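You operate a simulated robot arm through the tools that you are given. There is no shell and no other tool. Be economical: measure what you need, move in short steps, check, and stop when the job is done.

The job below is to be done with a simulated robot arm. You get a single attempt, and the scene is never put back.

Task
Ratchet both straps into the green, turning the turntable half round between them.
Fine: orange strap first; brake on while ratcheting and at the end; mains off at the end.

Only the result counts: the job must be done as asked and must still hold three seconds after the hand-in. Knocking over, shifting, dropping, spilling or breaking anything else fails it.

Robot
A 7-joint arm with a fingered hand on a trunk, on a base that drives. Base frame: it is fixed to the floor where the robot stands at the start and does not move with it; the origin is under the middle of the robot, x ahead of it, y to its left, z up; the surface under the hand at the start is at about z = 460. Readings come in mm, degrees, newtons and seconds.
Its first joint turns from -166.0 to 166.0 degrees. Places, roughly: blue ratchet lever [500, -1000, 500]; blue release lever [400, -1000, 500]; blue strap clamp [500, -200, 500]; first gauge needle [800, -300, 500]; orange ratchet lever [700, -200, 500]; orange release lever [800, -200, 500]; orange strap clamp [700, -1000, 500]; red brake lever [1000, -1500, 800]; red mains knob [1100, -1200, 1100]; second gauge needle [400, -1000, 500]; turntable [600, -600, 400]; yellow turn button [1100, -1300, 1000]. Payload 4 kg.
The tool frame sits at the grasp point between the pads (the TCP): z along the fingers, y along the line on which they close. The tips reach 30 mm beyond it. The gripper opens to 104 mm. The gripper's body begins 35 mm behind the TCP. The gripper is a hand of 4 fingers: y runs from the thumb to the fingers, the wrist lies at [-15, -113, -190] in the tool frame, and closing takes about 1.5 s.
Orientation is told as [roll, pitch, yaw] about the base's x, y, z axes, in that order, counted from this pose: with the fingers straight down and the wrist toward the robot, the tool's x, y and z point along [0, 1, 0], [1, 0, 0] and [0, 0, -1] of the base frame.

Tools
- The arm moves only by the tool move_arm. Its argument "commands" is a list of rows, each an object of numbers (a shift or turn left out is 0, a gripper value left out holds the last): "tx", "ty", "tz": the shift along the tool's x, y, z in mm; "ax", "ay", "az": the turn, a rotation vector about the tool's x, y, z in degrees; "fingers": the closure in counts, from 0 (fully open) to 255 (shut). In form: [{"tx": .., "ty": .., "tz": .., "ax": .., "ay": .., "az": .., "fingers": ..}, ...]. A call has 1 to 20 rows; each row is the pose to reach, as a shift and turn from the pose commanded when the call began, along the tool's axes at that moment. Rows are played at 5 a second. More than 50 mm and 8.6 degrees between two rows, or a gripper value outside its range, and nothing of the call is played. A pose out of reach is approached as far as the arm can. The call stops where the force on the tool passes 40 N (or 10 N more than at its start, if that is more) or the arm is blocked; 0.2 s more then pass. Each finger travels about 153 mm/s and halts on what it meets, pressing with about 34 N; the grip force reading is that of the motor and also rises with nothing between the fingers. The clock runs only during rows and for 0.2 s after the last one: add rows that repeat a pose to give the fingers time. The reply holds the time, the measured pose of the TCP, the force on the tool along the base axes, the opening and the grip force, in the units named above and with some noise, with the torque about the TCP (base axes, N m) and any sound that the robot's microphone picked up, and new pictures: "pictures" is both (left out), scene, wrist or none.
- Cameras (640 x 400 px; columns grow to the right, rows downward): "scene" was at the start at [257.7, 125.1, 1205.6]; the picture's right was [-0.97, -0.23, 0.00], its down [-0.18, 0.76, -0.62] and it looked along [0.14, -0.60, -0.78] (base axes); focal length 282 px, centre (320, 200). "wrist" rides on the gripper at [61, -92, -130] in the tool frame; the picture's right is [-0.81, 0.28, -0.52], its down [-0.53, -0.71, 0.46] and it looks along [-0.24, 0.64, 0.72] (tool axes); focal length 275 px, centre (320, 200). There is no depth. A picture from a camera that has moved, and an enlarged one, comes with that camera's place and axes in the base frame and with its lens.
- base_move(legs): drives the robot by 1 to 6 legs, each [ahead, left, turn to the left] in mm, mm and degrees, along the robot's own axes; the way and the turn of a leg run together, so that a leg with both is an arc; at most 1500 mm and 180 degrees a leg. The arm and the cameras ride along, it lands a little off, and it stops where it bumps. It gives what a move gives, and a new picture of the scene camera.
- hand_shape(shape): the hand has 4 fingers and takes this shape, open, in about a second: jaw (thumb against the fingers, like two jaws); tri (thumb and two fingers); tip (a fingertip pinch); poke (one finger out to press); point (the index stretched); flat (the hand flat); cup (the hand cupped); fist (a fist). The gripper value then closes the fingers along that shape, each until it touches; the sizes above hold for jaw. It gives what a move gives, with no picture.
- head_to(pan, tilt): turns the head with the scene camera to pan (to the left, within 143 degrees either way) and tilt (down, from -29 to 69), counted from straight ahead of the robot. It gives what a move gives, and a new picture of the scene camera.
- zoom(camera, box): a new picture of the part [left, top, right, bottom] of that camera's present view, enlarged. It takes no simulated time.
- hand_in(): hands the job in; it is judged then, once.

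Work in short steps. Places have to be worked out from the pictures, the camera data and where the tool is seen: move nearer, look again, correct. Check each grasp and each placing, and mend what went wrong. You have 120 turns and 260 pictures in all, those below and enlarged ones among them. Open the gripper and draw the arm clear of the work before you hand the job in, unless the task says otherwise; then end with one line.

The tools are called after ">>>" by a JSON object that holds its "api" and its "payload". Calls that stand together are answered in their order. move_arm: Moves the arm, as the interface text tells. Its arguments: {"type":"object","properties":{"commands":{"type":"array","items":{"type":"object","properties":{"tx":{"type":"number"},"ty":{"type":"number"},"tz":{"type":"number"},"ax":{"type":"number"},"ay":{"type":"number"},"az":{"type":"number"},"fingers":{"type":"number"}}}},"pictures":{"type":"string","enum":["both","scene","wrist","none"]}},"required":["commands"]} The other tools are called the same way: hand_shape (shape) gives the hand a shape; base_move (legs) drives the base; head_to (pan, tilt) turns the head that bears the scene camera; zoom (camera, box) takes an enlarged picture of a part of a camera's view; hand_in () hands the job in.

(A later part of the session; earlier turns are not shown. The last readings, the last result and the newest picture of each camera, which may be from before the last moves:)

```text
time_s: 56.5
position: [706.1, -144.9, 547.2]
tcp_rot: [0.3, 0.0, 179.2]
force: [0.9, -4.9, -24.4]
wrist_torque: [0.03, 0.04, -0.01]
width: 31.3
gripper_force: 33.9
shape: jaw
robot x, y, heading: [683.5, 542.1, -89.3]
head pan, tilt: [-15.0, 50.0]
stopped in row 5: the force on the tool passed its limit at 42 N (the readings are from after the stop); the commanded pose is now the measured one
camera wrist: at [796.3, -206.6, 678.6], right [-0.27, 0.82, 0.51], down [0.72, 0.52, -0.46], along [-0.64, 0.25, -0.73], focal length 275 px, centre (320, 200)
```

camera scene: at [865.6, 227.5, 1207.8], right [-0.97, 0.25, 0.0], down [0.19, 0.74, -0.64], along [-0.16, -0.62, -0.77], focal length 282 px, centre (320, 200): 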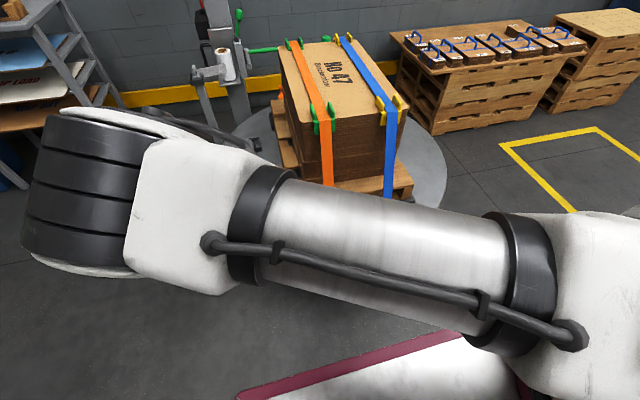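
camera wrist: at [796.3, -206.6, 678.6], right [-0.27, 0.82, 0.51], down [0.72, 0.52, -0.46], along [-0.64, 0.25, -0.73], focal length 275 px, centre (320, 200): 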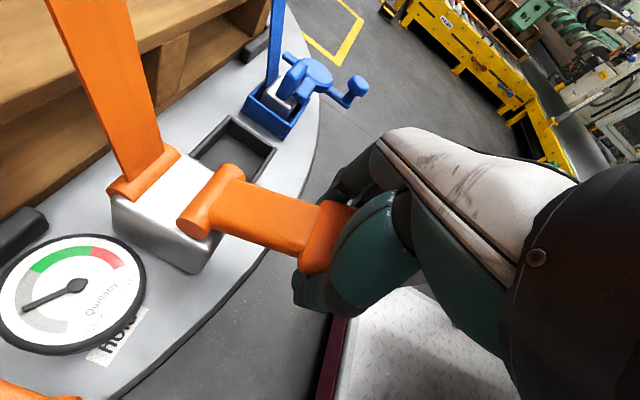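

Upward is a hard stop, so the stroke must be downward; the arm posture limits me. I open the hand, and test whether it can go down free of the lever.

>>> {"api": "move_arm", "payload": {"commands": [{"fingers": 0}, {"fingers": 0}, {"fingers": 0}, {"fingers": 0}, {"fingers": 0, "tz": -30}, {"tz": -60}, {"tz": -90}], "pictures": "scene"}}

>>> {"api": "head_to", "payload": {"pan": -35, "tilt": 35}}

```text
time_s: 58.1
position: [707.2, -143.6, 639.6]
tcp_rot: [0.4, 0.0, 179.2]
force: [-0.1, 0.1, -0.9]
wrist_torque: [-0.03, -0.04, 0.04]
width: 104.0
gripper_force: 0.1
shape: jaw
robot x, y, heading: [682.3, 544.4, -89.5]
head pan, tilt: [-15.0, 50.0]
camera scene: at [865.5, 227.4, 1207.8], right [-0.97, 0.25, 0.0], down [0.19, 0.74, -0.64], along [-0.16, -0.62, -0.77], focal length 282 px, centre (320, 200)
```

scene: 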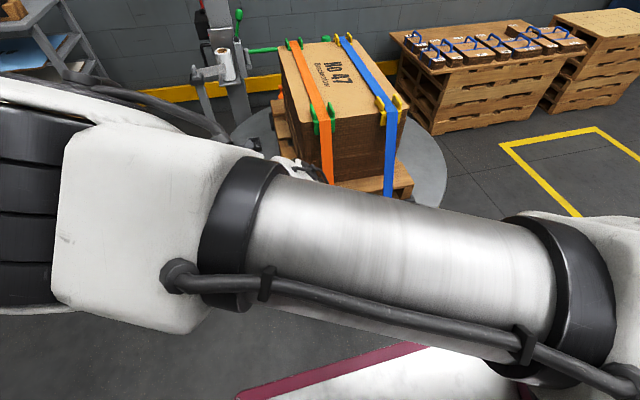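

```text
time_s: 59.0
position: [707.1, -144.5, 639.6]
tcp_rot: [0.4, -0.2, 179.2]
force: [0.4, -0.3, -0.2]
wrist_torque: [-0.01, -0.01, 0.03]
width: 103.7
gripper_force: 0.1
shape: jaw
robot x, y, heading: [682.3, 541.6, -89.6]
head pan, tilt: [-35.0, 35.0]
camera scene: at [835.1, 229.4, 1229.5], right [-0.82, 0.57, 0.0], down [0.32, 0.47, -0.82], along [-0.46, -0.68, -0.57], focal length 282 px, centre (320, 200)
```

scene: 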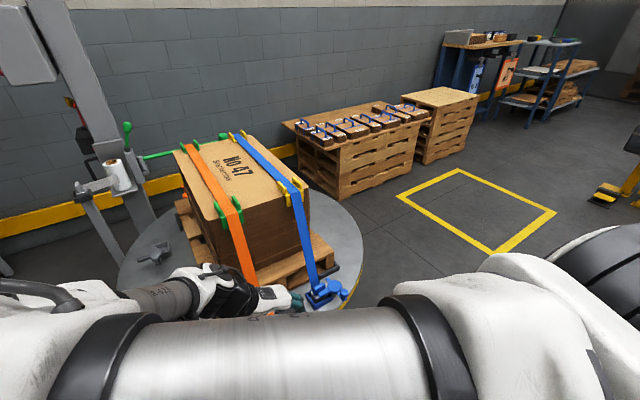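

The arm is folded tightly here. I back the base 250 mm and re-extend the arm so it can get lower.

>>> {"api": "base_move", "payload": {"legs": [[-250, 0, 0]]}}

>>> {"api": "move_arm", "payload": {"commands": [{"tx": 30}, {"tx": 60}, {"tx": 90}, {"tx": 120}, {"tx": 150}, {"tx": 180}, {"tx": 210}, {"tx": 240}, {"tx": 248}], "pictures": "both"}}

```text
time_s: 60.8
position: [704.2, 101.9, 638.5]
tcp_rot: [0.4, -0.1, 179.2]
force: [-0.9, 0.3, -1.1]
wrist_torque: [0.01, 0.01, -0.01]
width: 103.9
gripper_force: 0.1
shape: jaw
robot x, y, heading: [678.5, 787.6, -89.5]
head pan, tilt: [-35.0, 35.0]
camera scene: at [832.5, 474.9, 1229.5], right [-0.82, 0.57, 0.0], down [0.33, 0.47, -0.82], along [-0.46, -0.67, -0.57], focal length 282 px, centre (320, 200)
```

scene: 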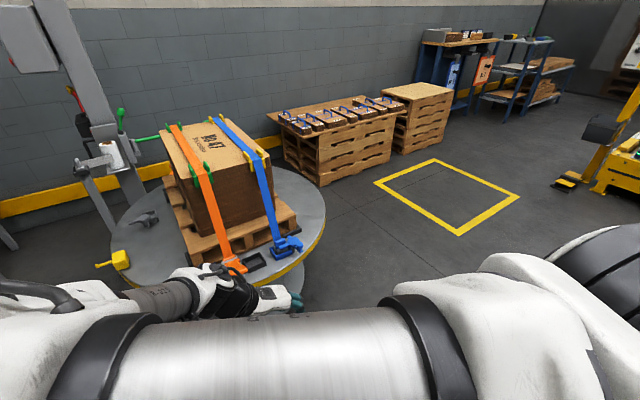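

```text
time_s: 62.8
position: [700.7, -148.1, 641.0]
tcp_rot: [0.3, -0.1, 179.1]
force: [-0.2, -0.6, -0.4]
wrist_torque: [-0.02, 0.01, 0.01]
width: 103.8
gripper_force: 0.0
shape: jaw
robot x, y, heading: [678.4, 784.8, -89.4]
head pan, tilt: [-35.0, 35.0]
camera scene: at [832.5, 474.9, 1229.5], right [-0.82, 0.57, 0.0], down [0.33, 0.47, -0.82], along [-0.46, -0.67, -0.57], focal length 282 px, centre (320, 200)
camera wrist: at [790.2, -208.6, 771.8], right [-0.26, 0.82, 0.51], down [0.72, 0.52, -0.46], along [-0.64, 0.25, -0.73], focal length 275 px, centre (320, 200)
```

scene: 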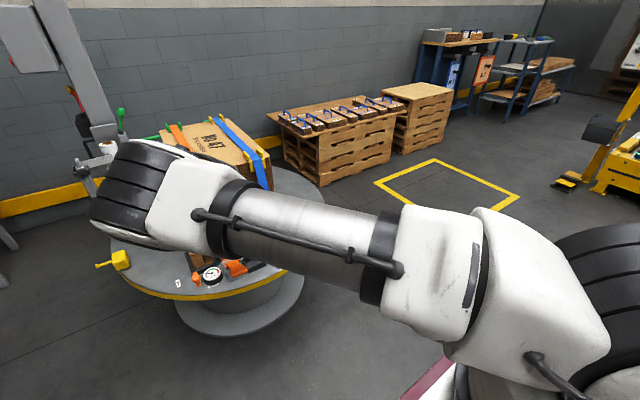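
wrist: 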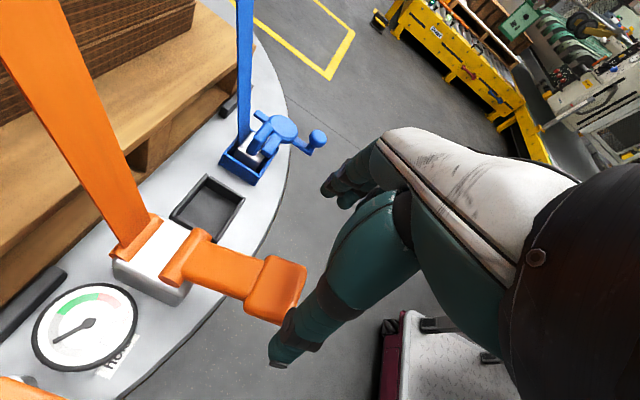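

Now the arm is extended. I descend onto the grip, close, and press it downward gently along its arc.

>>> {"api": "move_arm", "payload": {"commands": [{"ty": -6, "tx": -3, "tz": 30}, {"ty": -6, "tx": -3, "tz": 60}, {"ty": -6, "tx": -3, "tz": 85}, {"ty": -6, "tx": -3, "tz": 95}, {"ty": -6, "tx": -3, "tz": 95, "fingers": 255}, {"ty": -6, "tx": -3, "tz": 95, "fingers": 255}, {"ty": -6, "tx": -3, "tz": 95, "fingers": 255}, {"ty": -6, "tx": -3, "tz": 95, "fingers": 255}, {"ty": -6, "tx": -3, "tz": 95, "fingers": 255}], "pictures": "none"}}

>>> {"api": "move_arm", "payload": {"commands": [{"tz": 2}, {"tz": 4}, {"tz": 7}, {"tz": 10}, {"tz": 13}, {"tz": 16}, {"tz": 20}], "pictures": "wrist"}}

```text
time_s: 64.8
position: [694.7, -126.3, 608.8]
tcp_rot: [0.4, 0.0, 179.2]
force: [0.5, 0.2, 0.2]
wrist_torque: [0.02, 0.02, 0.04]
width: 0.0
gripper_force: 34.2
shape: jaw
out of reach, approached as far as the arm can: row 1, 2, 3, 4, 5, 6, 7, 8, 9
robot x, y, heading: [678.9, 787.7, -89.6]
head pan, tilt: [-35.0, 35.0]
```

```text
time_s: 66.4
position: [696.2, -127.4, 608.9]
tcp_rot: [0.4, 0.0, 179.3]
force: [0.4, 0.5, 0.1]
wrist_torque: [0.0, -0.01, 0.01]
width: 0.0
gripper_force: 33.6
shape: jaw
out of reach, approached as far as the arm can: row 2, 3, 4, 5, 6, 7
robot x, y, heading: [679.8, 787.8, -89.7]
head pan, tilt: [-35.0, 35.0]
camera wrist: at [785.2, -189.5, 739.7], right [-0.26, 0.82, 0.51], down [0.72, 0.52, -0.46], along [-0.64, 0.25, -0.73], focal length 275 px, centre (320, 200)
```

wrist: 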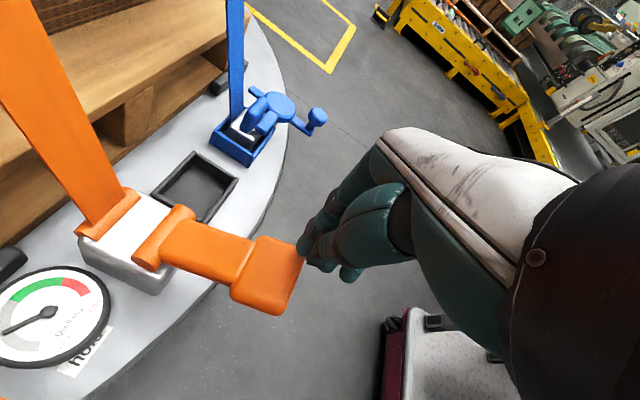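

At this yaw the wrist runs out of joint range. I raise and turn to the natural yaw (-90, wrist toward the robot), from which I can press the grip down with closed fingers.

>>> {"api": "move_arm", "payload": {"commands": [{"tz": -30, "az": -8}, {"tz": -60, "az": -16}, {"tz": -60, "az": -24}, {"tz": -60, "az": -32}, {"tz": -60, "az": -40}, {"tz": -60, "az": -48}, {"tz": -60, "az": -56}, {"tz": -60, "az": -64}, {"tz": -60, "az": -72}, {"tz": -60, "az": -80}, {"tz": -60, "az": -88}, {"tz": -60, "az": -90}], "pictures": "both"}}

```text
time_s: 69.0
position: [696.7, -126.8, 669.3]
tcp_rot: [0.0, -0.4, -90.9]
force: [0.3, 0.6, -0.7]
wrist_torque: [0.01, 0.0, 0.03]
width: 0.0
gripper_force: 34.1
shape: jaw
robot x, y, heading: [678.9, 787.2, -89.8]
head pan, tilt: [-35.0, 35.0]
camera scene: at [832.5, 474.9, 1229.5], right [-0.82, 0.57, 0.0], down [0.33, 0.47, -0.82], along [-0.46, -0.67, -0.57], focal length 282 px, centre (320, 200)
camera wrist: at [757.0, -35.1, 798.2], right [-0.81, -0.26, 0.52], down [-0.52, 0.72, -0.46], along [-0.25, -0.65, -0.72], focal length 275 px, centre (320, 200)
```

scene: 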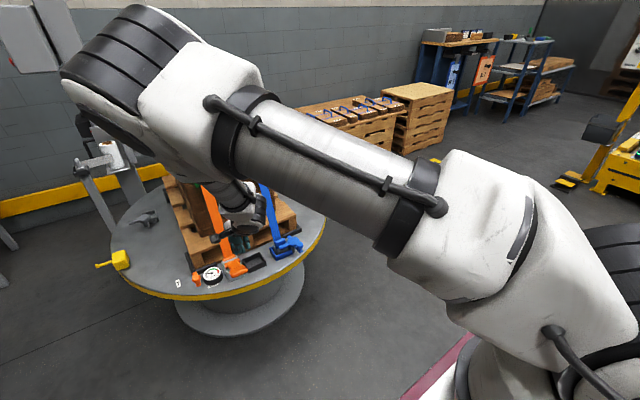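
wrist: 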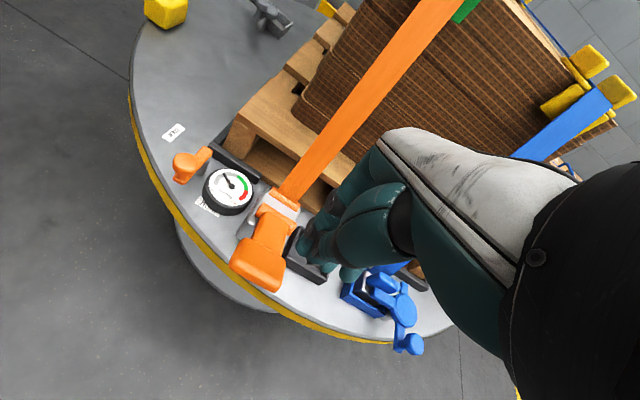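

This posture is good. I position closed fingers above the grip at (707, -150) and press down in small steps.

>>> {"api": "move_arm", "payload": {"commands": [{"tx": 10, "ty": 20, "tz": 20}, {"tx": 10, "ty": 20, "tz": 45}, {"tx": 10, "ty": 20, "tz": 65}, {"tx": 10, "ty": 20, "tz": 72}, {"tx": 10, "ty": 20, "tz": 78}, {"tx": 10, "ty": 20, "tz": 84}, {"tx": 10, "ty": 20, "tz": 90}, {"tx": 10, "ty": 20, "tz": 96}, {"tx": 10, "ty": 20, "tz": 102}, {"tx": 10, "ty": 20, "tz": 108}, {"tx": 10, "ty": 20, "tz": 114}], "pictures": "wrist"}}

```text
time_s: 71.4
position: [705.1, -146.0, 558.7]
tcp_rot: [0.0, -0.4, -90.8]
force: [0.6, -0.4, 6.5]
wrist_torque: [0.03, 0.0, -0.01]
width: 0.0
gripper_force: 34.1
shape: jaw
out of reach, approached as far as the arm can: row 11
robot x, y, heading: [679.7, 786.0, -89.4]
head pan, tilt: [-35.0, 35.0]
camera wrist: at [766.2, -55.1, 688.5], right [-0.81, -0.26, 0.52], down [-0.52, 0.72, -0.46], along [-0.25, -0.65, -0.72], focal length 275 px, centre (320, 200)
```

wrist: 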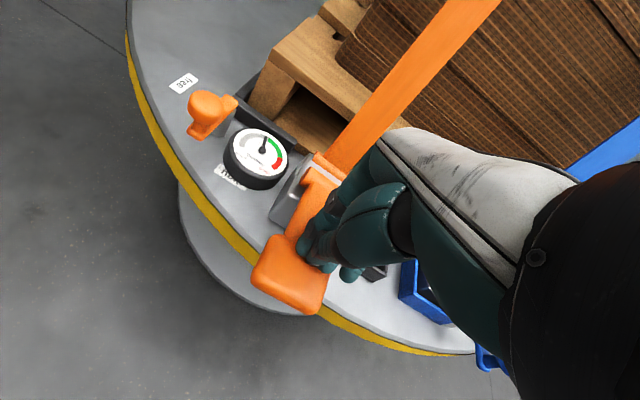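

>>> {"api": "zoom", "payload": {"camera": "wrist", "box": [210, 110, 370, 210]}}

```text
4.00 times, centred on (290, 160) of wrist
camera zoom: at [766.2, -55.1, 688.5], right [-0.81, -0.26, 0.52], down [-0.52, 0.72, -0.46], along [-0.25, -0.65, -0.72], focal length 1101 px, centre (440, 360)
```

zoom: 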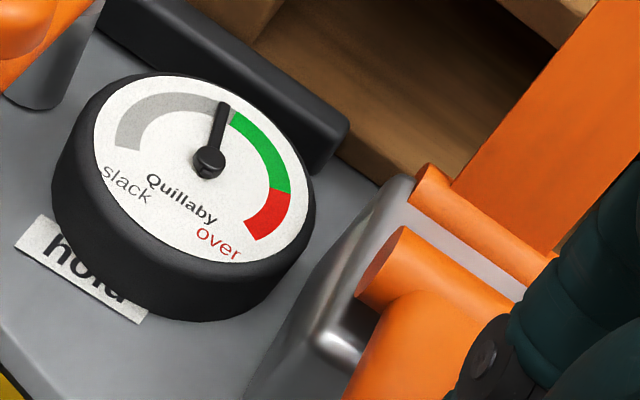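

The partial press moved the needle to just before the green. I lift off and see whether the tension holds and what the lever does.

>>> {"api": "move_arm", "payload": {"commands": [{"tz": -10}, {"tz": -25}, {"tz": -50}, {"tz": -80}], "pictures": "wrist"}}

>>> {"api": "zoom", "payload": {"camera": "wrist", "box": [160, 130, 320, 310]}}

```text
time_s: 72.4
position: [704.2, -146.2, 637.8]
tcp_rot: [-0.1, -0.2, -90.8]
force: [0.5, 1.6, 0.3]
wrist_torque: [-0.03, -0.01, 0.0]
width: 0.1
gripper_force: 34.6
shape: jaw
robot x, y, heading: [678.5, 784.1, -89.3]
head pan, tilt: [-35.0, 35.0]
camera wrist: at [765.5, -55.5, 767.6], right [-0.81, -0.26, 0.52], down [-0.52, 0.72, -0.46], along [-0.25, -0.65, -0.72], focal length 275 px, centre (320, 200)
```

wrist: 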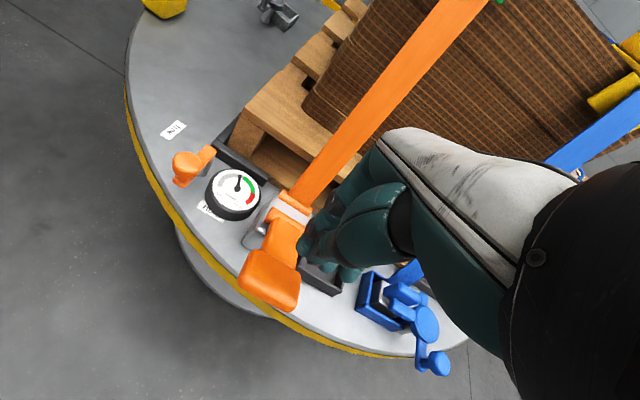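

```text
2.22 times, centred on (240, 220) of wrist
camera zoom: at [765.5, -55.5, 767.6], right [-0.81, -0.26, 0.52], down [-0.52, 0.72, -0.46], along [-0.25, -0.65, -0.72], focal length 612 px, centre (498, 156)
```

zoom: 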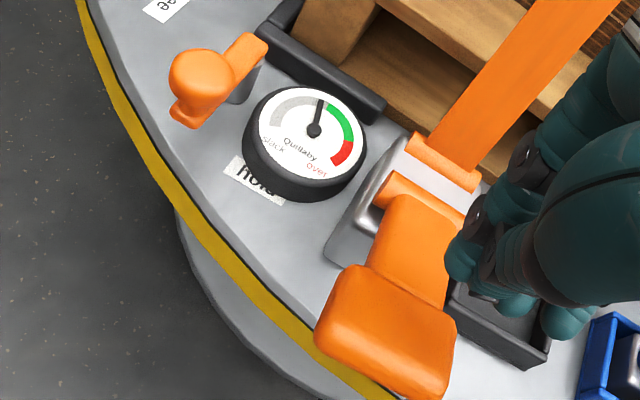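

The tension holds and the lever sprang back up. I need about half a stroke more, so I press down to TCP z≈576 and read the gauge.

>>> {"api": "move_arm", "payload": {"commands": [{"tz": 25}, {"tz": 40}, {"tz": 48}, {"tz": 53}, {"tz": 58}, {"tz": 62}], "pictures": "wrist"}}

>>> {"api": "zoom", "payload": {"camera": "wrist", "box": [190, 110, 350, 210]}}

```text
time_s: 73.8
position: [705.3, -147.9, 574.8]
tcp_rot: [-0.2, -0.4, -90.7]
force: [0.5, 0.6, 4.5]
wrist_torque: [0.08, 0.04, 0.0]
width: 0.0
gripper_force: 33.7
shape: jaw
robot x, y, heading: [676.5, 788.2, -89.6]
head pan, tilt: [-35.0, 35.0]
camera wrist: at [766.3, -54.8, 705.0], right [-0.81, -0.26, 0.52], down [-0.52, 0.72, -0.46], along [-0.25, -0.65, -0.72], focal length 275 px, centre (320, 200)
```

wrist: 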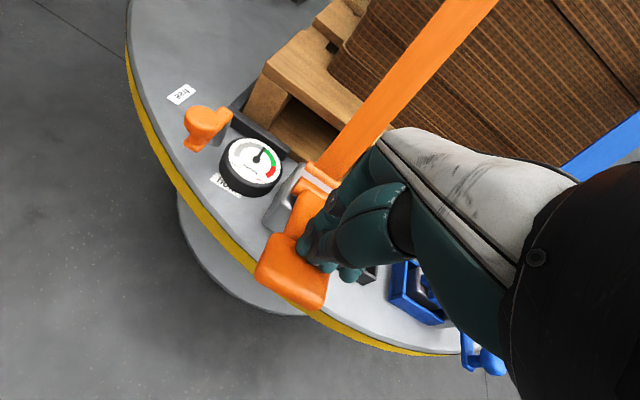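

```text
4.00 times, centred on (270, 160) of wrist
camera zoom: at [766.3, -54.8, 705.0], right [-0.81, -0.26, 0.52], down [-0.52, 0.72, -0.46], along [-0.25, -0.65, -0.72], focal length 1101 px, centre (520, 360)
```

zoom: 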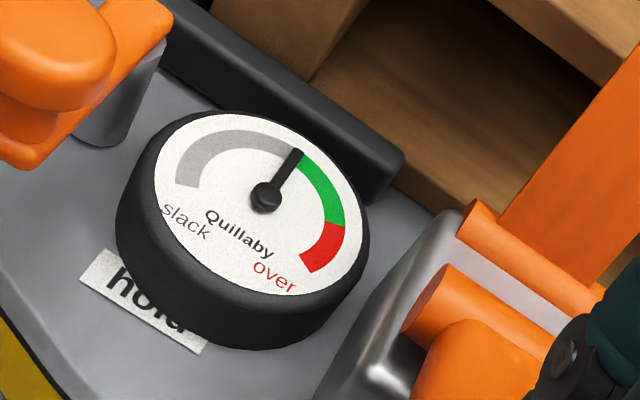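

The needle is just entering the green. I press 8 mm further and check.

>>> {"api": "move_arm", "payload": {"commands": [{"tz": 3}, {"tz": 6}, {"tz": 8}], "pictures": "none"}}

>>> {"api": "zoom", "payload": {"camera": "wrist", "box": [190, 110, 350, 210]}}

```text
time_s: 74.6
position: [704.7, -147.9, 568.0]
tcp_rot: [-0.1, -0.4, -90.8]
force: [0.7, 2.2, 5.5]
wrist_torque: [0.05, 0.04, -0.03]
width: 0.0
gripper_force: 33.6
shape: jaw
robot x, y, heading: [679.9, 788.1, -89.6]
head pan, tilt: [-35.0, 35.0]
```

```text
4.00 times, centred on (270, 160) of wrist
camera zoom: at [766.3, -55.3, 697.4], right [-0.81, -0.26, 0.52], down [-0.52, 0.72, -0.46], along [-0.25, -0.65, -0.72], focal length 1101 px, centre (520, 360)
```

zoom: 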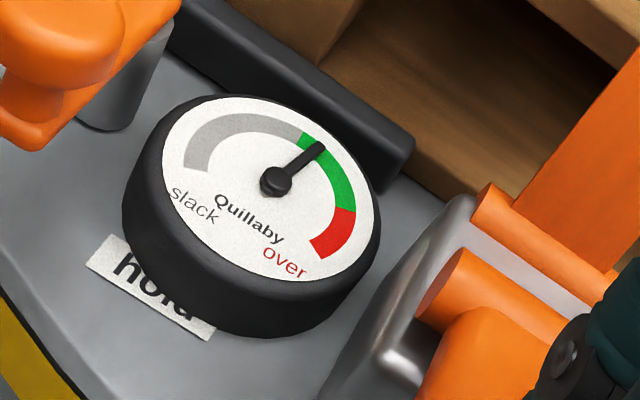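

The needle is a third into the green. I press 6 mm more for margin, then lift off and check.

>>> {"api": "move_arm", "payload": {"commands": [{"tz": 3}, {"tz": 5}], "pictures": "none"}}

>>> {"api": "move_arm", "payload": {"commands": [{"tz": -10}, {"tz": -30}, {"tz": -60}, {"tz": -90}, {"tz": -90}], "pictures": "none"}}

>>> {"api": "zoom", "payload": {"camera": "wrist", "box": [160, 130, 320, 230]}}

```text
time_s: 75.2
position: [705.5, -146.7, 562.9]
tcp_rot: [-0.1, -0.4, -90.8]
force: [-0.7, 2.9, 5.3]
wrist_torque: [0.09, 0.01, -0.01]
width: 0.4
gripper_force: 34.6
shape: jaw
robot x, y, heading: [680.6, 785.0, -89.4]
head pan, tilt: [-35.0, 35.0]
```

```text
time_s: 76.4
position: [707.7, -145.4, 653.5]
tcp_rot: [-0.1, -0.3, -90.8]
force: [-1.5, -0.7, -0.3]
wrist_torque: [0.03, 0.03, -0.02]
width: 0.0
gripper_force: 34.1
shape: jaw
robot x, y, heading: [679.0, 791.7, -89.5]
head pan, tilt: [-35.0, 35.0]
```

```text
4.00 times, centred on (240, 180) of wrist
camera zoom: at [767.9, -54.1, 784.2], right [-0.81, -0.26, 0.52], down [-0.52, 0.72, -0.46], along [-0.25, -0.65, -0.72], focal length 1101 px, centre (640, 280)
```

zoom: 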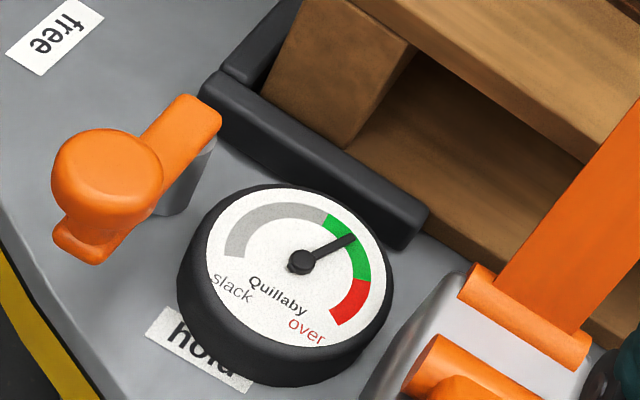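

Orange strap is mid-green. From triangulation: mains knob (1145, -1200, 1131), yellow button (1138, -1274, 1047), brake knob (1008, -1485, 850) leaning to "on" (-y). I retract the arm and drive to the panel.

>>> {"api": "move_arm", "payload": {"commands": [{"ty": -20, "tz": -40}, {"ty": -60, "tz": -70}, {"ty": -100, "tz": -100}, {"ty": -140, "tz": -130}, {"ty": -180, "tz": -160}, {"ty": -220, "tz": -190}, {"ty": -260, "tz": -220}, {"ty": -300, "tz": -250}, {"ty": -340, "tz": -250}], "pictures": "none"}}

>>> {"api": "base_move", "payload": {"legs": [[0, 940, 0], [1300, 0, 0], [0, 0, -45]]}}

```text
time_s: 78.4
position: [743.4, 137.8, 913.4]
tcp_rot: [0.0, -0.3, -91.0]
force: [-0.3, -0.5, 1.2]
wrist_torque: [0.02, -0.03, 0.01]
width: 0.0
gripper_force: 33.7
shape: jaw
out of reach, approached as far as the arm can: row 8, 9
robot x, y, heading: [682.7, 785.3, -89.4]
head pan, tilt: [-35.0, 35.0]
```

```text
time_s: 91.5
position: [1257.0, -1026.9, 914.0]
tcp_rot: [0.0, -0.3, -134.1]
force: [-0.1, 1.0, -0.3]
wrist_torque: [-0.02, 0.02, -0.02]
width: 0.0
gripper_force: 34.5
shape: jaw
robot x, y, heading: [1654.3, -502.2, -132.4]
head pan, tilt: [-35.0, 35.0]
camera scene: at [1553.1, -840.7, 1229.5], right [-0.21, 0.98, 0.0], down [0.56, 0.12, -0.82], along [-0.8, -0.17, -0.57], focal length 282 px, centre (320, 200)
```

scene: 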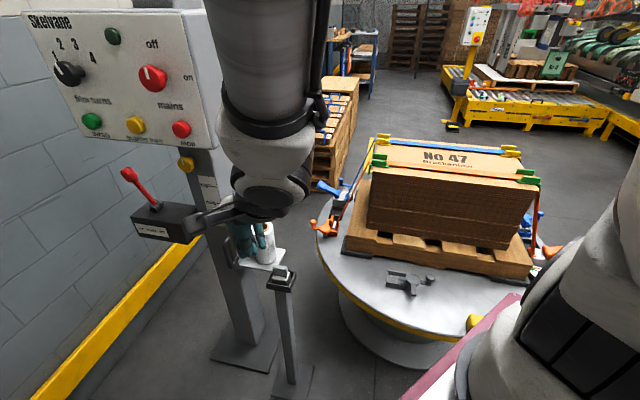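

Great view of the controls. Before driving nearer, I turn the hand to point horizontally toward -x: first yaw 46° while pulling away from the panel.

>>> {"api": "move_arm", "payload": {"commands": [{"az": 8, "tx": 14, "ty": -14}, {"az": 16, "tx": 28, "ty": -28}, {"az": 24, "tx": 42, "ty": -42}, {"az": 32, "tx": 56, "ty": -56}, {"az": 40, "tx": 70, "ty": -70}, {"az": 46, "tx": 86, "ty": -83}], "pictures": "none"}}

>>> {"api": "move_arm", "payload": {"commands": [{"ax": -8}, {"ax": -16}, {"ax": -24}, {"ax": -32}, {"ax": -40}, {"ax": -48}, {"ax": -56}, {"ax": -64}, {"ax": -72}, {"ax": -80}, {"ax": -88}, {"ax": -90}], "pictures": "both"}}

```text
time_s: 92.7
position: [1333.0, -1025.6, 934.9]
tcp_rot: [5.7, 8.9, -175.9]
force: [0.1, 0.4, -0.4]
wrist_torque: [-0.01, 0.03, 0.04]
width: 0.0
gripper_force: 34.1
shape: jaw
robot x, y, heading: [1653.7, -510.0, -132.6]
head pan, tilt: [-35.0, 35.0]
stopped in row 5: the arm was blocked; the commanded pose is now the measured one
```

```text
time_s: 93.2
position: [1326.8, -1028.5, 956.2]
tcp_rot: [11.1, 9.1, 178.6]
force: [-0.3, 0.1, -0.2]
wrist_torque: [0.0, 0.01, 0.01]
width: 0.2
gripper_force: 34.0
shape: jaw
robot x, y, heading: [1655.9, -506.6, -132.6]
head pan, tilt: [-35.0, 35.0]
stopped in row 2: the arm was blocked; the commanded pose is now the measured one
camera scene: at [1568.3, -803.7, 1202.7], right [0.25, 0.97, 0.0], down [0.78, -0.2, -0.59], along [-0.57, 0.15, -0.81], focal length 282 px, centre (320, 200)
camera wrist: at [1391.8, -1065.8, 1108.2], right [-0.31, 0.9, 0.3], down [0.8, 0.42, -0.43], along [-0.51, 0.11, -0.85], focal length 275 px, centre (320, 200)
```

scene: 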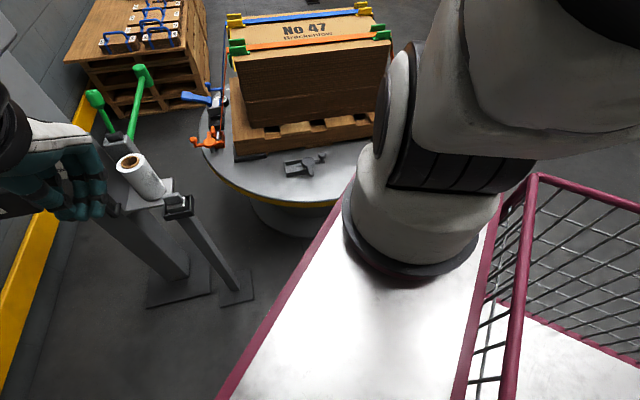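
wrist: 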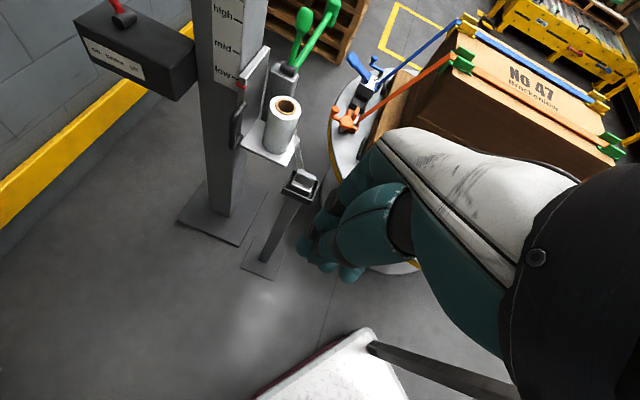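

The arm's elbow pushed against the head (camera got turned), which blocked it. I extend the hand away from the robot (toward -y), in free space, and reset the head.

>>> {"api": "move_arm", "payload": {"commands": [{"tx": 30}, {"tx": 60}, {"tx": 90}, {"tx": 120}, {"tx": 150}, {"tx": 180}, {"tx": 210}], "pictures": "none"}}

>>> {"api": "head_to", "payload": {"pan": -10, "tilt": 30}}

```text
time_s: 94.2
position: [1328.4, -1141.8, 1008.7]
tcp_rot: [16.0, 16.8, 179.8]
force: [-1.4, -0.8, 0.5]
wrist_torque: [0.02, 0.05, -0.04]
width: 0.0
gripper_force: 33.9
shape: jaw
robot x, y, heading: [1656.2, -504.1, -132.8]
head pan, tilt: [-35.0, 35.0]
stopped in row 4: the arm was blocked; the commanded pose is now the measured one
```

```text
time_s: 95.1
position: [1328.5, -1140.4, 1009.7]
tcp_rot: [15.9, 16.8, 180.0]
force: [0.0, 0.3, -0.6]
wrist_torque: [-0.04, 0.0, 0.0]
width: 0.1
gripper_force: 34.1
shape: jaw
robot x, y, heading: [1658.4, -510.9, -132.5]
head pan, tilt: [-10.0, 30.0]
camera scene: at [1571.2, -814.6, 1196.9], right [0.11, 0.99, 0.0], down [0.85, -0.09, -0.52], along [-0.52, 0.06, -0.85], focal length 282 px, centre (320, 200)
```

scene: 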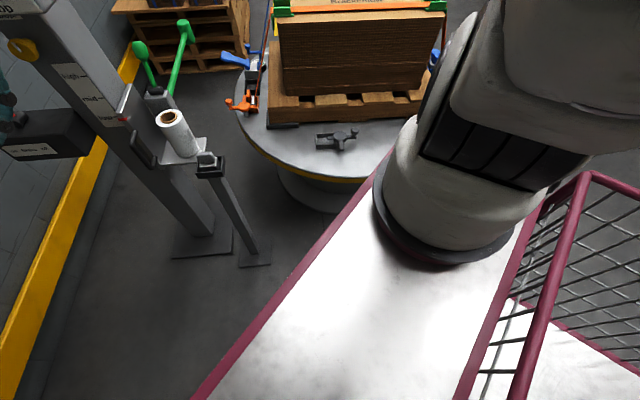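

The head is still being pushed by the folded elbow. I undo the yaw (back toward the natural yaw for this heading) and extend further.

>>> {"api": "move_arm", "payload": {"commands": [{"az": -8}, {"az": -16}, {"az": -24}, {"az": -32}, {"az": -40}, {"az": -46}], "pictures": "none"}}

>>> {"api": "head_to", "payload": {"pan": -20, "tilt": 30}}

```text
time_s: 96.5
position: [1330.2, -1141.9, 1009.1]
tcp_rot: [22.8, 0.5, -136.2]
force: [-0.2, 1.1, -0.2]
wrist_torque: [-0.04, 0.04, -0.01]
width: 0.0
gripper_force: 34.1
shape: jaw
robot x, y, heading: [1651.6, -507.3, -132.7]
head pan, tilt: [-10.0, 30.0]
```

```text
time_s: 97.2
position: [1329.5, -1142.6, 1008.3]
tcp_rot: [22.9, 0.7, -136.3]
force: [0.4, -0.5, -0.7]
wrist_torque: [-0.01, -0.01, 0.02]
width: 0.0
gripper_force: 34.6
shape: jaw
robot x, y, heading: [1654.0, -509.3, -133.0]
head pan, tilt: [-20.0, 30.0]
camera scene: at [1558.6, -863.4, 1237.3], right [-0.46, 0.89, 0.0], down [0.44, 0.23, -0.87], along [-0.77, -0.4, -0.5], focal length 282 px, centre (320, 200)
```

scene: 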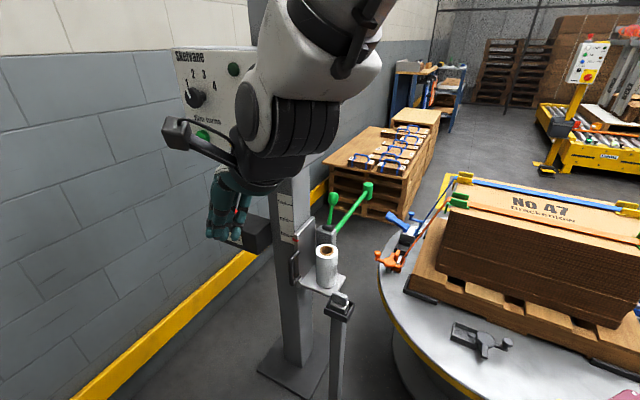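

Head is free again. I remove the 23° roll (ay -22.8), then pitch the hand up toward horizontal to see how far this posture allows.

>>> {"api": "move_arm", "payload": {"commands": [{"ay": -8}, {"ay": -16}, {"ay": -22.8}], "pictures": "none"}}

>>> {"api": "move_arm", "payload": {"commands": [{"ax": -8}, {"ax": -16}, {"ax": -24}, {"ax": -32}, {"ax": -40}, {"ax": -48}, {"ax": -56}, {"ax": -64}, {"ax": -72}, {"ax": -80}], "pictures": "both"}}

```text
time_s: 98.0
position: [1326.6, -1141.5, 1016.8]
tcp_rot: [1.9, 1.1, -136.8]
force: [0.0, -0.6, 0.1]
wrist_torque: [0.03, 0.02, 0.0]
width: 0.0
gripper_force: 33.9
shape: jaw
robot x, y, heading: [1655.4, -510.2, -132.7]
head pan, tilt: [-20.0, 30.0]
```

```text
time_s: 98.8
position: [1331.8, -1141.7, 1028.6]
tcp_rot: [9.6, -13.5, -139.0]
force: [-0.1, -0.8, 1.0]
wrist_torque: [0.01, 0.0, -0.02]
width: 0.1
gripper_force: 34.1
shape: jaw
robot x, y, heading: [1656.6, -513.1, -132.5]
head pan, tilt: [-20.0, 30.0]
stopped in row 3: the arm was blocked; the commanded pose is now the measured one
camera scene: at [1557.6, -860.8, 1237.3], right [-0.43, 0.9, 0.0], down [0.45, 0.22, -0.87], along [-0.78, -0.37, -0.5], focal length 282 px, centre (320, 200)
camera wrist: at [1447.4, -1091.4, 1143.0], right [-0.72, 0.55, 0.43], down [0.13, 0.71, -0.69], along [-0.69, -0.44, -0.58], focal length 275 px, centre (320, 200)
```

scene: 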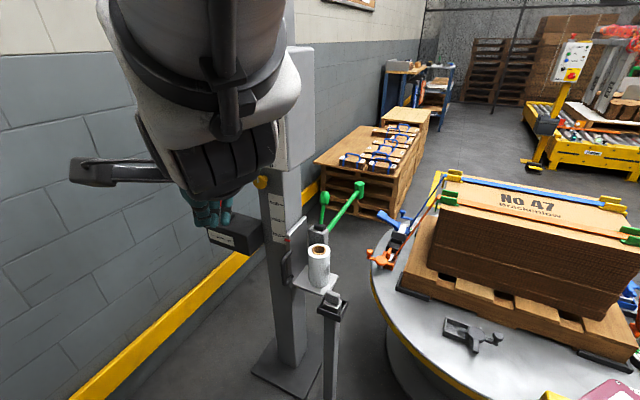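
wrist: 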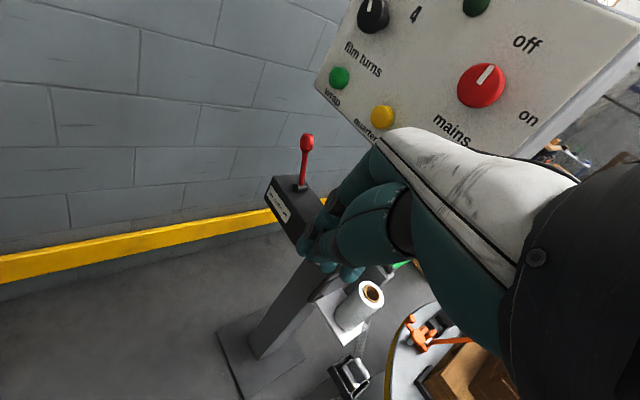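

Blocked again: the hand is left of the robot's centreline, so the elbow fouls the head. The arm should work on the robot's right side. I shift the hand right/back first.

>>> {"api": "move_arm", "payload": {"commands": [{"tx": -30, "ty": -10}, {"tx": -60, "ty": -20}, {"tx": -90, "ty": -30}, {"tx": -120, "ty": -40}, {"tx": -150, "ty": -50}, {"tx": -180, "ty": -60}, {"tx": -210, "ty": -70}, {"tx": -240, "ty": -80}, {"tx": -270, "ty": -90}, {"tx": -300, "ty": -97}], "pictures": "none"}}

>>> {"api": "base_move", "payload": {"legs": [[0, 0, 42.6]]}}

```text
time_s: 101.0
position: [1094.2, -935.5, 1035.8]
tcp_rot: [9.6, -13.4, -138.9]
force: [0.9, -0.7, -0.4]
wrist_torque: [0.01, 0.03, -0.02]
width: 0.1
gripper_force: 34.3
shape: jaw
out of reach, approached as far as the arm can: row 4, 5, 6, 7, 8, 9, 10
robot x, y, heading: [1654.6, -512.4, -132.7]
head pan, tilt: [-20.0, 30.0]
```

```text
time_s: 103.3
position: [1533.5, -1201.9, 1034.6]
tcp_rot: [9.6, -13.3, -96.2]
force: [-0.4, -0.1, -0.7]
wrist_torque: [-0.02, -0.02, -0.01]
width: 0.0
gripper_force: 34.3
shape: jaw
robot x, y, heading: [1657.2, -508.0, -89.6]
head pan, tilt: [-20.0, 30.0]
camera scene: at [1824.7, -834.8, 1237.3], right [-0.94, 0.34, 0.0], down [0.17, 0.47, -0.87], along [-0.29, -0.81, -0.5], focal length 282 px, centre (320, 200)
```

scene: 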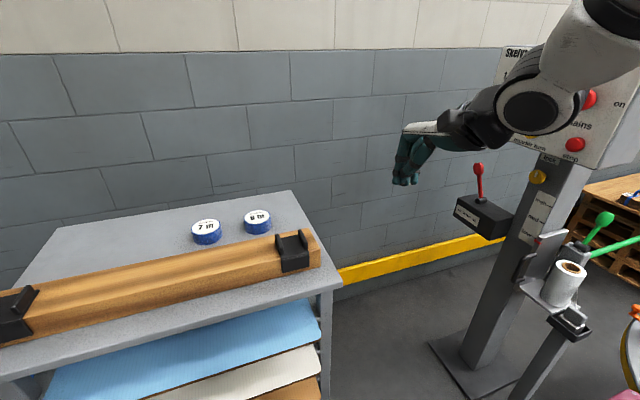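

From here the panel is on the robot's right-front at a good distance. I swing the hand toward the panel and yaw it toward -x.

>>> {"api": "move_arm", "payload": {"commands": [{"tx": -25, "az": 8}, {"tx": -50, "az": 16}, {"tx": -75, "az": 24}, {"tx": -100, "az": 32}, {"tx": -125, "az": 40}, {"tx": -150, "az": 48}, {"tx": -175, "az": 56}, {"tx": -190, "az": 64}, {"tx": -200, "az": 72}, {"tx": -210, "az": 80}], "pictures": "scene"}}

```text
time_s: 105.5
position: [1327.1, -1188.4, 1000.4]
tcp_rot: [14.9, 6.9, -174.2]
force: [-0.2, 1.3, -0.8]
wrist_torque: [0.02, 0.01, 0.01]
width: 0.1
gripper_force: 33.7
shape: jaw
robot x, y, heading: [1657.1, -507.2, -89.7]
head pan, tilt: [-20.0, 30.0]
camera scene: at [1824.8, -834.7, 1237.4], right [-0.94, 0.34, 0.0], down [0.17, 0.47, -0.87], along [-0.29, -0.81, -0.5], focal length 282 px, centre (320, 200)
```

scene: 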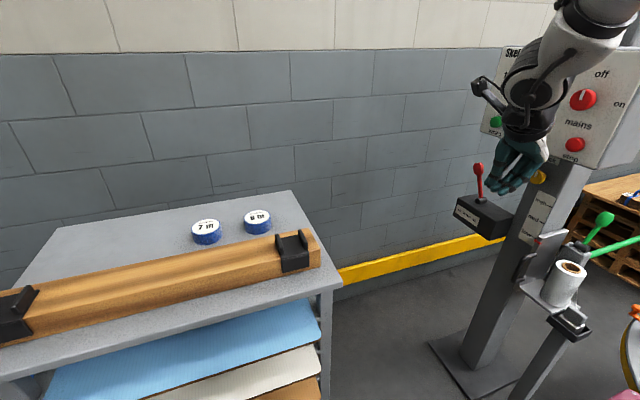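

Worked without trouble. Now remove the roll and pitch the fingers up toward horizontal.

>>> {"api": "move_arm", "payload": {"commands": [{"ay": -7}, {"ay": -14.5}], "pictures": "none"}}

>>> {"api": "move_arm", "payload": {"commands": [{"ax": -8}, {"ax": -16}, {"ax": -24}, {"ax": -32}, {"ax": -40}, {"ax": -48}, {"ax": -56}, {"ax": -64}, {"ax": -72}, {"ax": -80}, {"ax": -88}, {"ax": -96}], "pictures": "both"}}

```text
time_s: 106.1
position: [1326.6, -1188.8, 1000.2]
tcp_rot: [0.3, 7.0, -174.2]
force: [-0.1, -0.1, 0.1]
wrist_torque: [-0.02, 0.03, 0.03]
width: 0.0
gripper_force: 33.7
shape: jaw
robot x, y, heading: [1654.8, -509.5, -90.0]
head pan, tilt: [-20.0, 30.0]
```

```text
time_s: 108.7
position: [1326.9, -1188.6, 1001.6]
tcp_rot: [29.7, -89.2, 156.0]
force: [-0.1, -0.4, 0.6]
wrist_torque: [-0.01, 0.0, 0.03]
width: 0.4
gripper_force: 33.9
shape: jaw
robot x, y, heading: [1655.3, -510.0, -89.8]
head pan, tilt: [-20.0, 30.0]
camera scene: at [1824.7, -834.7, 1237.4], right [-0.94, 0.34, 0.0], down [0.17, 0.47, -0.87], along [-0.29, -0.81, -0.5], focal length 282 px, centre (320, 200)
camera wrist: at [1461.9, -1236.7, 911.7], right [0.43, 0.86, 0.28], down [-0.5, 0.48, -0.72], along [-0.75, 0.17, 0.63], focal length 275 px, centre (320, 200)
```

scene: 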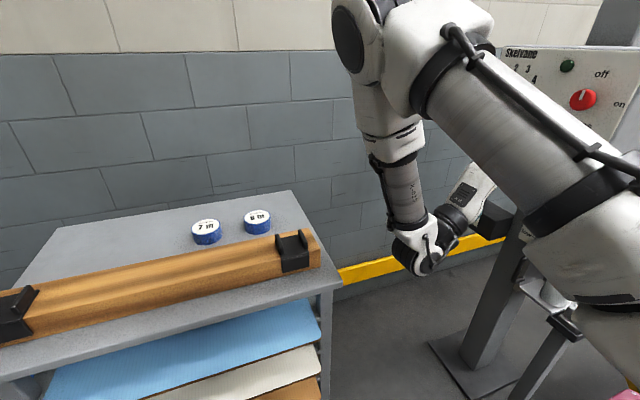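
wrist: 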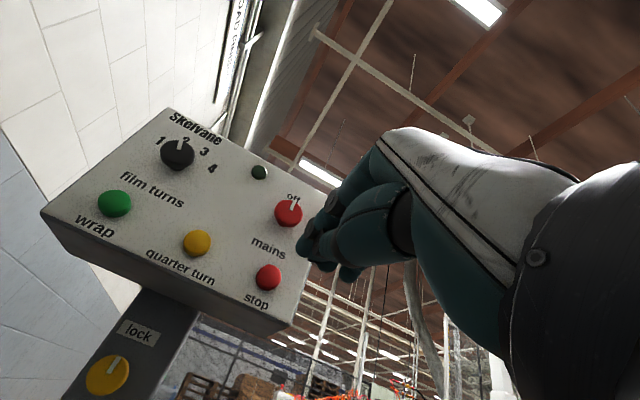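

Excellent: the fingers point at the panel (-x), tool y is up. Mains knob confirmed at (1145, -1201, 1130), 39 mm across. I correct the 6° skew, open the hand part-way and come in front of it.

>>> {"api": "move_arm", "payload": {"commands": [{"ay": -3, "ty": 30, "tz": 10, "fingers": 60}, {"ay": -6, "ty": 60, "tz": 20}, {"ay": -6, "ty": 90, "tz": 35, "tx": 3}, {"ay": -6, "ty": 115, "tz": 50, "tx": 5}, {"ay": -6, "ty": 128, "tz": 65, "tx": 5}, {"ay": -6, "ty": 128, "tz": 75, "tx": 5}, {"ay": -6, "ty": 128, "tz": 75, "tx": 5}], "pictures": "both"}}

```text
time_s: 110.3
position: [1251.1, -1200.2, 1126.7]
tcp_rot: [20.4, -89.0, 159.3]
force: [0.9, 0.6, 0.4]
wrist_torque: [-0.03, 0.02, 0.01]
width: 79.5
gripper_force: 0.1
shape: jaw
robot x, y, heading: [1652.8, -510.1, -90.1]
head pan, tilt: [-20.0, 30.0]
camera scene: at [1824.7, -834.8, 1237.3], right [-0.94, 0.34, 0.0], down [0.17, 0.47, -0.87], along [-0.29, -0.81, -0.5], focal length 282 px, centre (320, 200)
camera wrist: at [1379.7, -1262.9, 1038.8], right [0.52, 0.81, 0.28], down [-0.44, 0.53, -0.72], along [-0.73, 0.25, 0.63], focal length 275 px, centre (320, 200)
```

scene: 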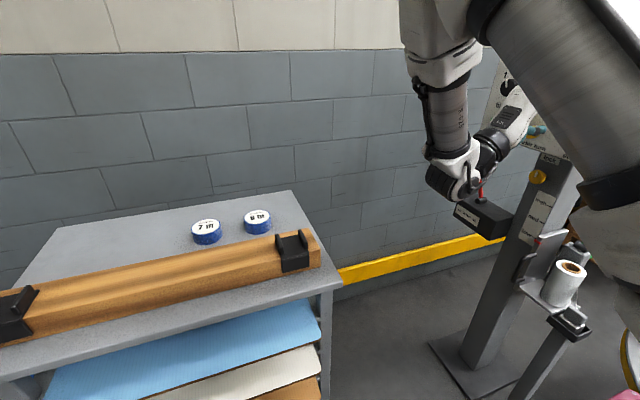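
wrist: 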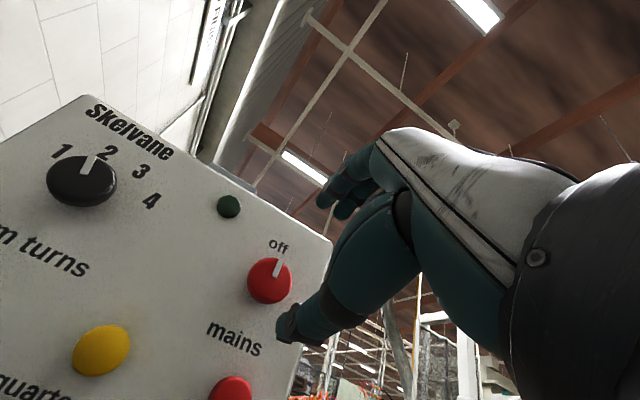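

Aligned with the knob. I advance 93 mm and close on it.

>>> {"api": "move_arm", "payload": {"commands": [{"tz": 30, "ty": 2}, {"tz": 55, "ty": 3}, {"tz": 75, "ty": 3}, {"tz": 87, "ty": 3}, {"tz": 93, "ty": 3}], "pictures": "wrist"}}

```text
time_s: 111.5
position: [1158.0, -1199.3, 1129.6]
tcp_rot: [20.3, -89.0, 159.6]
force: [0.7, 0.9, -0.3]
wrist_torque: [0.0, 0.0, 0.02]
width: 79.4
gripper_force: 0.1
shape: jaw
robot x, y, heading: [1654.8, -507.4, -89.7]
head pan, tilt: [-20.0, 30.0]
camera wrist: at [1287.7, -1262.2, 1039.5], right [0.52, 0.81, 0.28], down [-0.44, 0.53, -0.72], along [-0.73, 0.25, 0.63], focal length 275 px, centre (320, 200)
```

wrist: 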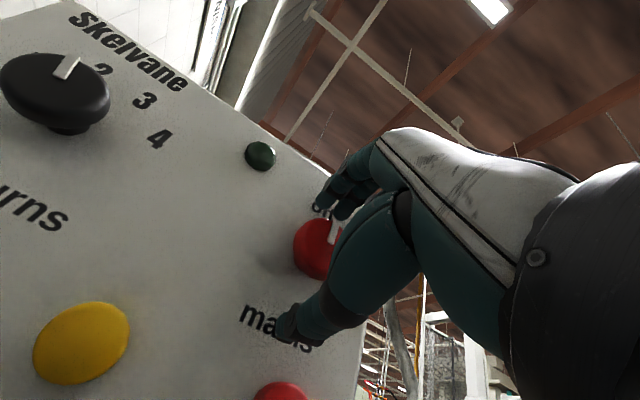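

The knob sits between the fingers. Close.

>>> {"api": "move_arm", "payload": {"commands": [{"fingers": 255}, {"fingers": 255}, {"fingers": 255}, {"fingers": 255}, {"fingers": 255}], "pictures": "wrist"}}

```text
time_s: 112.7
position: [1157.3, -1198.0, 1128.4]
tcp_rot: [17.6, -89.0, 162.1]
force: [-14.7, -0.4, -4.5]
wrist_torque: [-0.03, -0.25, 0.01]
width: 29.9
gripper_force: 33.8
shape: jaw
robot x, y, heading: [1655.6, -506.6, -90.0]
head pan, tilt: [-20.0, 30.0]
camera wrist: at [1286.6, -1262.0, 1039.0], right [0.52, 0.81, 0.28], down [-0.44, 0.53, -0.72], along [-0.73, 0.25, 0.63], focal length 275 px, centre (320, 200)
```

wrist: 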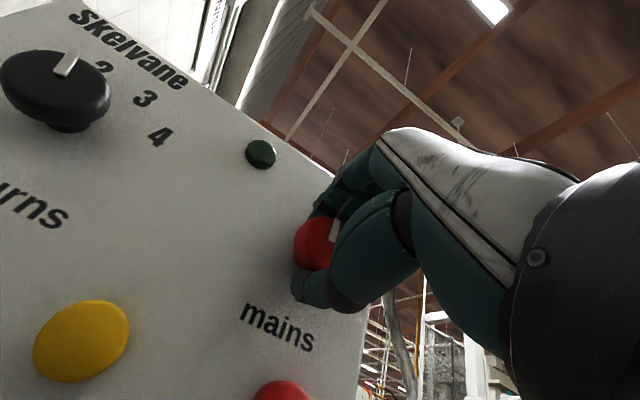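

Gripped. Now rotate clockwise (az +) toward "on".

>>> {"api": "move_arm", "payload": {"commands": [{"az": 6}, {"az": 12}, {"az": 18}, {"az": 24}, {"az": 30}, {"az": 36}, {"az": 42}, {"az": 48}, {"az": 54}, {"az": 60}, {"az": 66}, {"az": 72}, {"az": 78}, {"az": 84}, {"az": 90}], "pictures": "both"}}

```text
time_s: 115.9
position: [1156.5, -1200.7, 1129.7]
tcp_rot: [89.2, 0.4, 89.8]
force: [-16.1, -14.2, 9.1]
wrist_torque: [0.12, 0.19, 0.47]
width: 29.2
gripper_force: 34.2
shape: jaw
robot x, y, heading: [1660.5, -506.9, -89.8]
head pan, tilt: [-20.0, 30.0]
camera scene: at [1824.2, -835.1, 1237.3], right [-0.94, 0.34, 0.0], down [0.17, 0.47, -0.87], along [-0.29, -0.81, -0.5], focal length 282 px, centre (320, 200)
camera wrist: at [1284.0, -1291.9, 1193.3], right [0.53, 0.27, -0.8], down [-0.45, -0.72, -0.53], along [-0.72, 0.65, -0.26], focal length 275 px, centre (320, 200)
```

scene: 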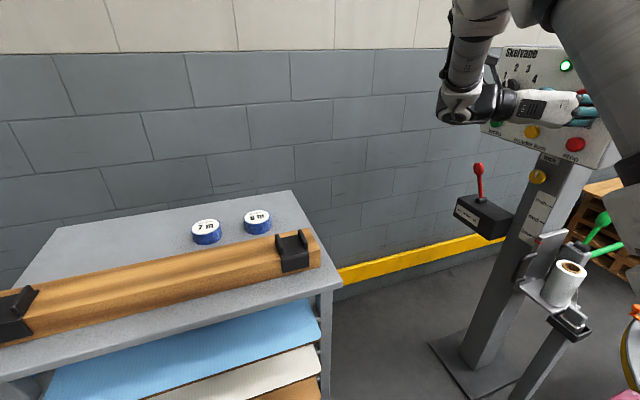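
wrist: 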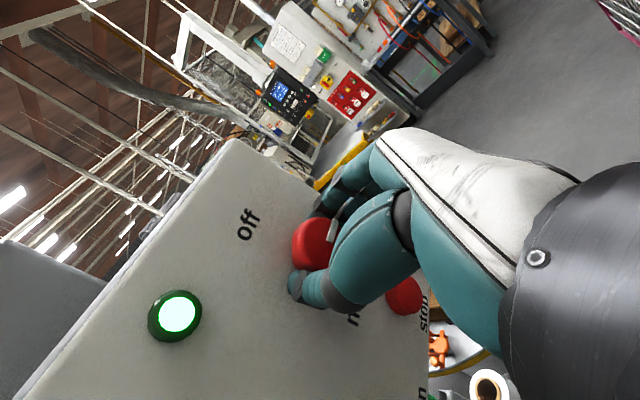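

The green lamp is lit: mains is on. I release, back away and turn the hand back to y-up, ready to drive to the brake.

>>> {"api": "move_arm", "payload": {"commands": [{"fingers": 60}, {"fingers": 60}, {"tz": -40, "fingers": 60}, {"tz": -85}, {"tz": -125, "az": -8}, {"tz": -150, "az": -16}, {"tz": -175, "az": -24}, {"tz": -200, "az": -32}, {"tz": -220, "az": -40}, {"tz": -220, "az": -48}, {"tz": -220, "az": -56}, {"tz": -220, "az": -64}, {"tz": -220, "az": -72}, {"tz": -220, "az": -80}, {"tz": -220, "az": -88}, {"tz": -220, "az": -90}, {"tz": -220, "az": -90, "tx": -30}, {"tz": -220, "az": -90, "tx": -60}], "pictures": "scene"}}

```text
time_s: 119.7
position: [1378.1, -1200.8, 1071.6]
tcp_rot: [18.5, -89.0, 161.2]
force: [-0.5, 0.3, 0.0]
wrist_torque: [0.01, 0.03, 0.0]
width: 79.1
gripper_force: 0.0
shape: jaw
robot x, y, heading: [1654.3, -509.1, -89.7]
head pan, tilt: [-20.0, 30.0]
camera scene: at [1824.7, -834.7, 1237.4], right [-0.94, 0.34, 0.0], down [0.17, 0.47, -0.87], along [-0.29, -0.81, -0.5], focal length 282 px, centre (320, 200)
```

scene: 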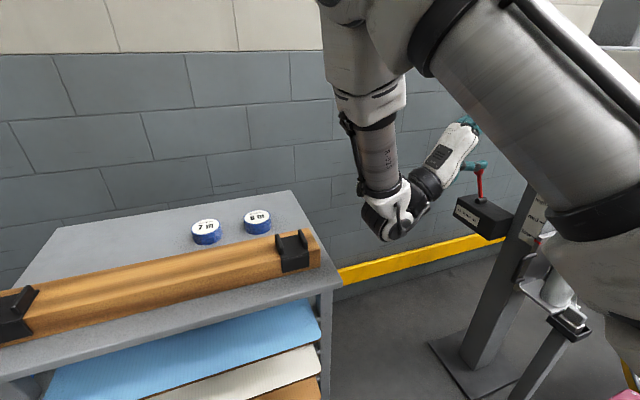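

Before driving, lower the hand to z≈900 (below the panel's bottom), then shift right 200 and ahead 235.

>>> {"api": "move_arm", "payload": {"commands": [{"ty": -40}, {"ty": -80}, {"ty": -120}, {"ty": -150}, {"ty": -170}], "pictures": "none"}}

>>> {"api": "base_move", "payload": {"legs": [[0, -200, 0], [235, 0, 0]]}}

```text
time_s: 120.9
position: [1380.8, -1200.7, 902.8]
tcp_rot: [21.0, -89.0, 158.8]
force: [-0.4, -0.4, 0.8]
wrist_torque: [0.02, 0.01, -0.02]
width: 79.6
gripper_force: 0.1
shape: jaw
robot x, y, heading: [1653.6, -513.4, -90.2]
head pan, tilt: [-20.0, 30.0]
```

```text
time_s: 123.9
position: [1175.4, -1430.3, 901.5]
tcp_rot: [19.8, -89.1, 159.7]
force: [0.0, 0.5, -0.5]
wrist_torque: [-0.04, -0.01, 0.01]
width: 79.5
gripper_force: 0.1
shape: jaw
robot x, y, heading: [1452.2, -738.3, -90.2]
head pan, tilt: [-20.0, 30.0]
camera scene: at [1619.2, -1064.7, 1237.3], right [-0.94, 0.34, 0.0], down [0.17, 0.47, -0.87], along [-0.3, -0.81, -0.5], focal length 282 px, centre (320, 200)
```

scene: 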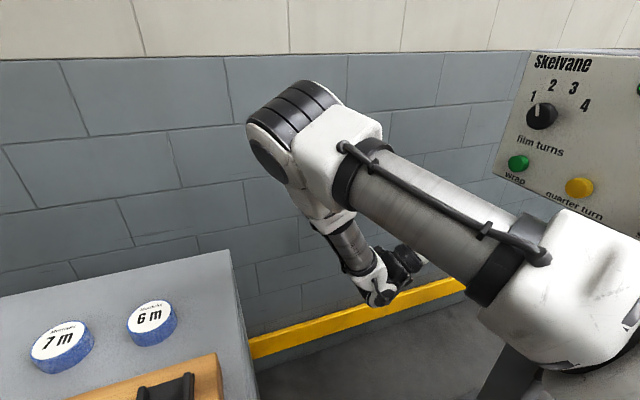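

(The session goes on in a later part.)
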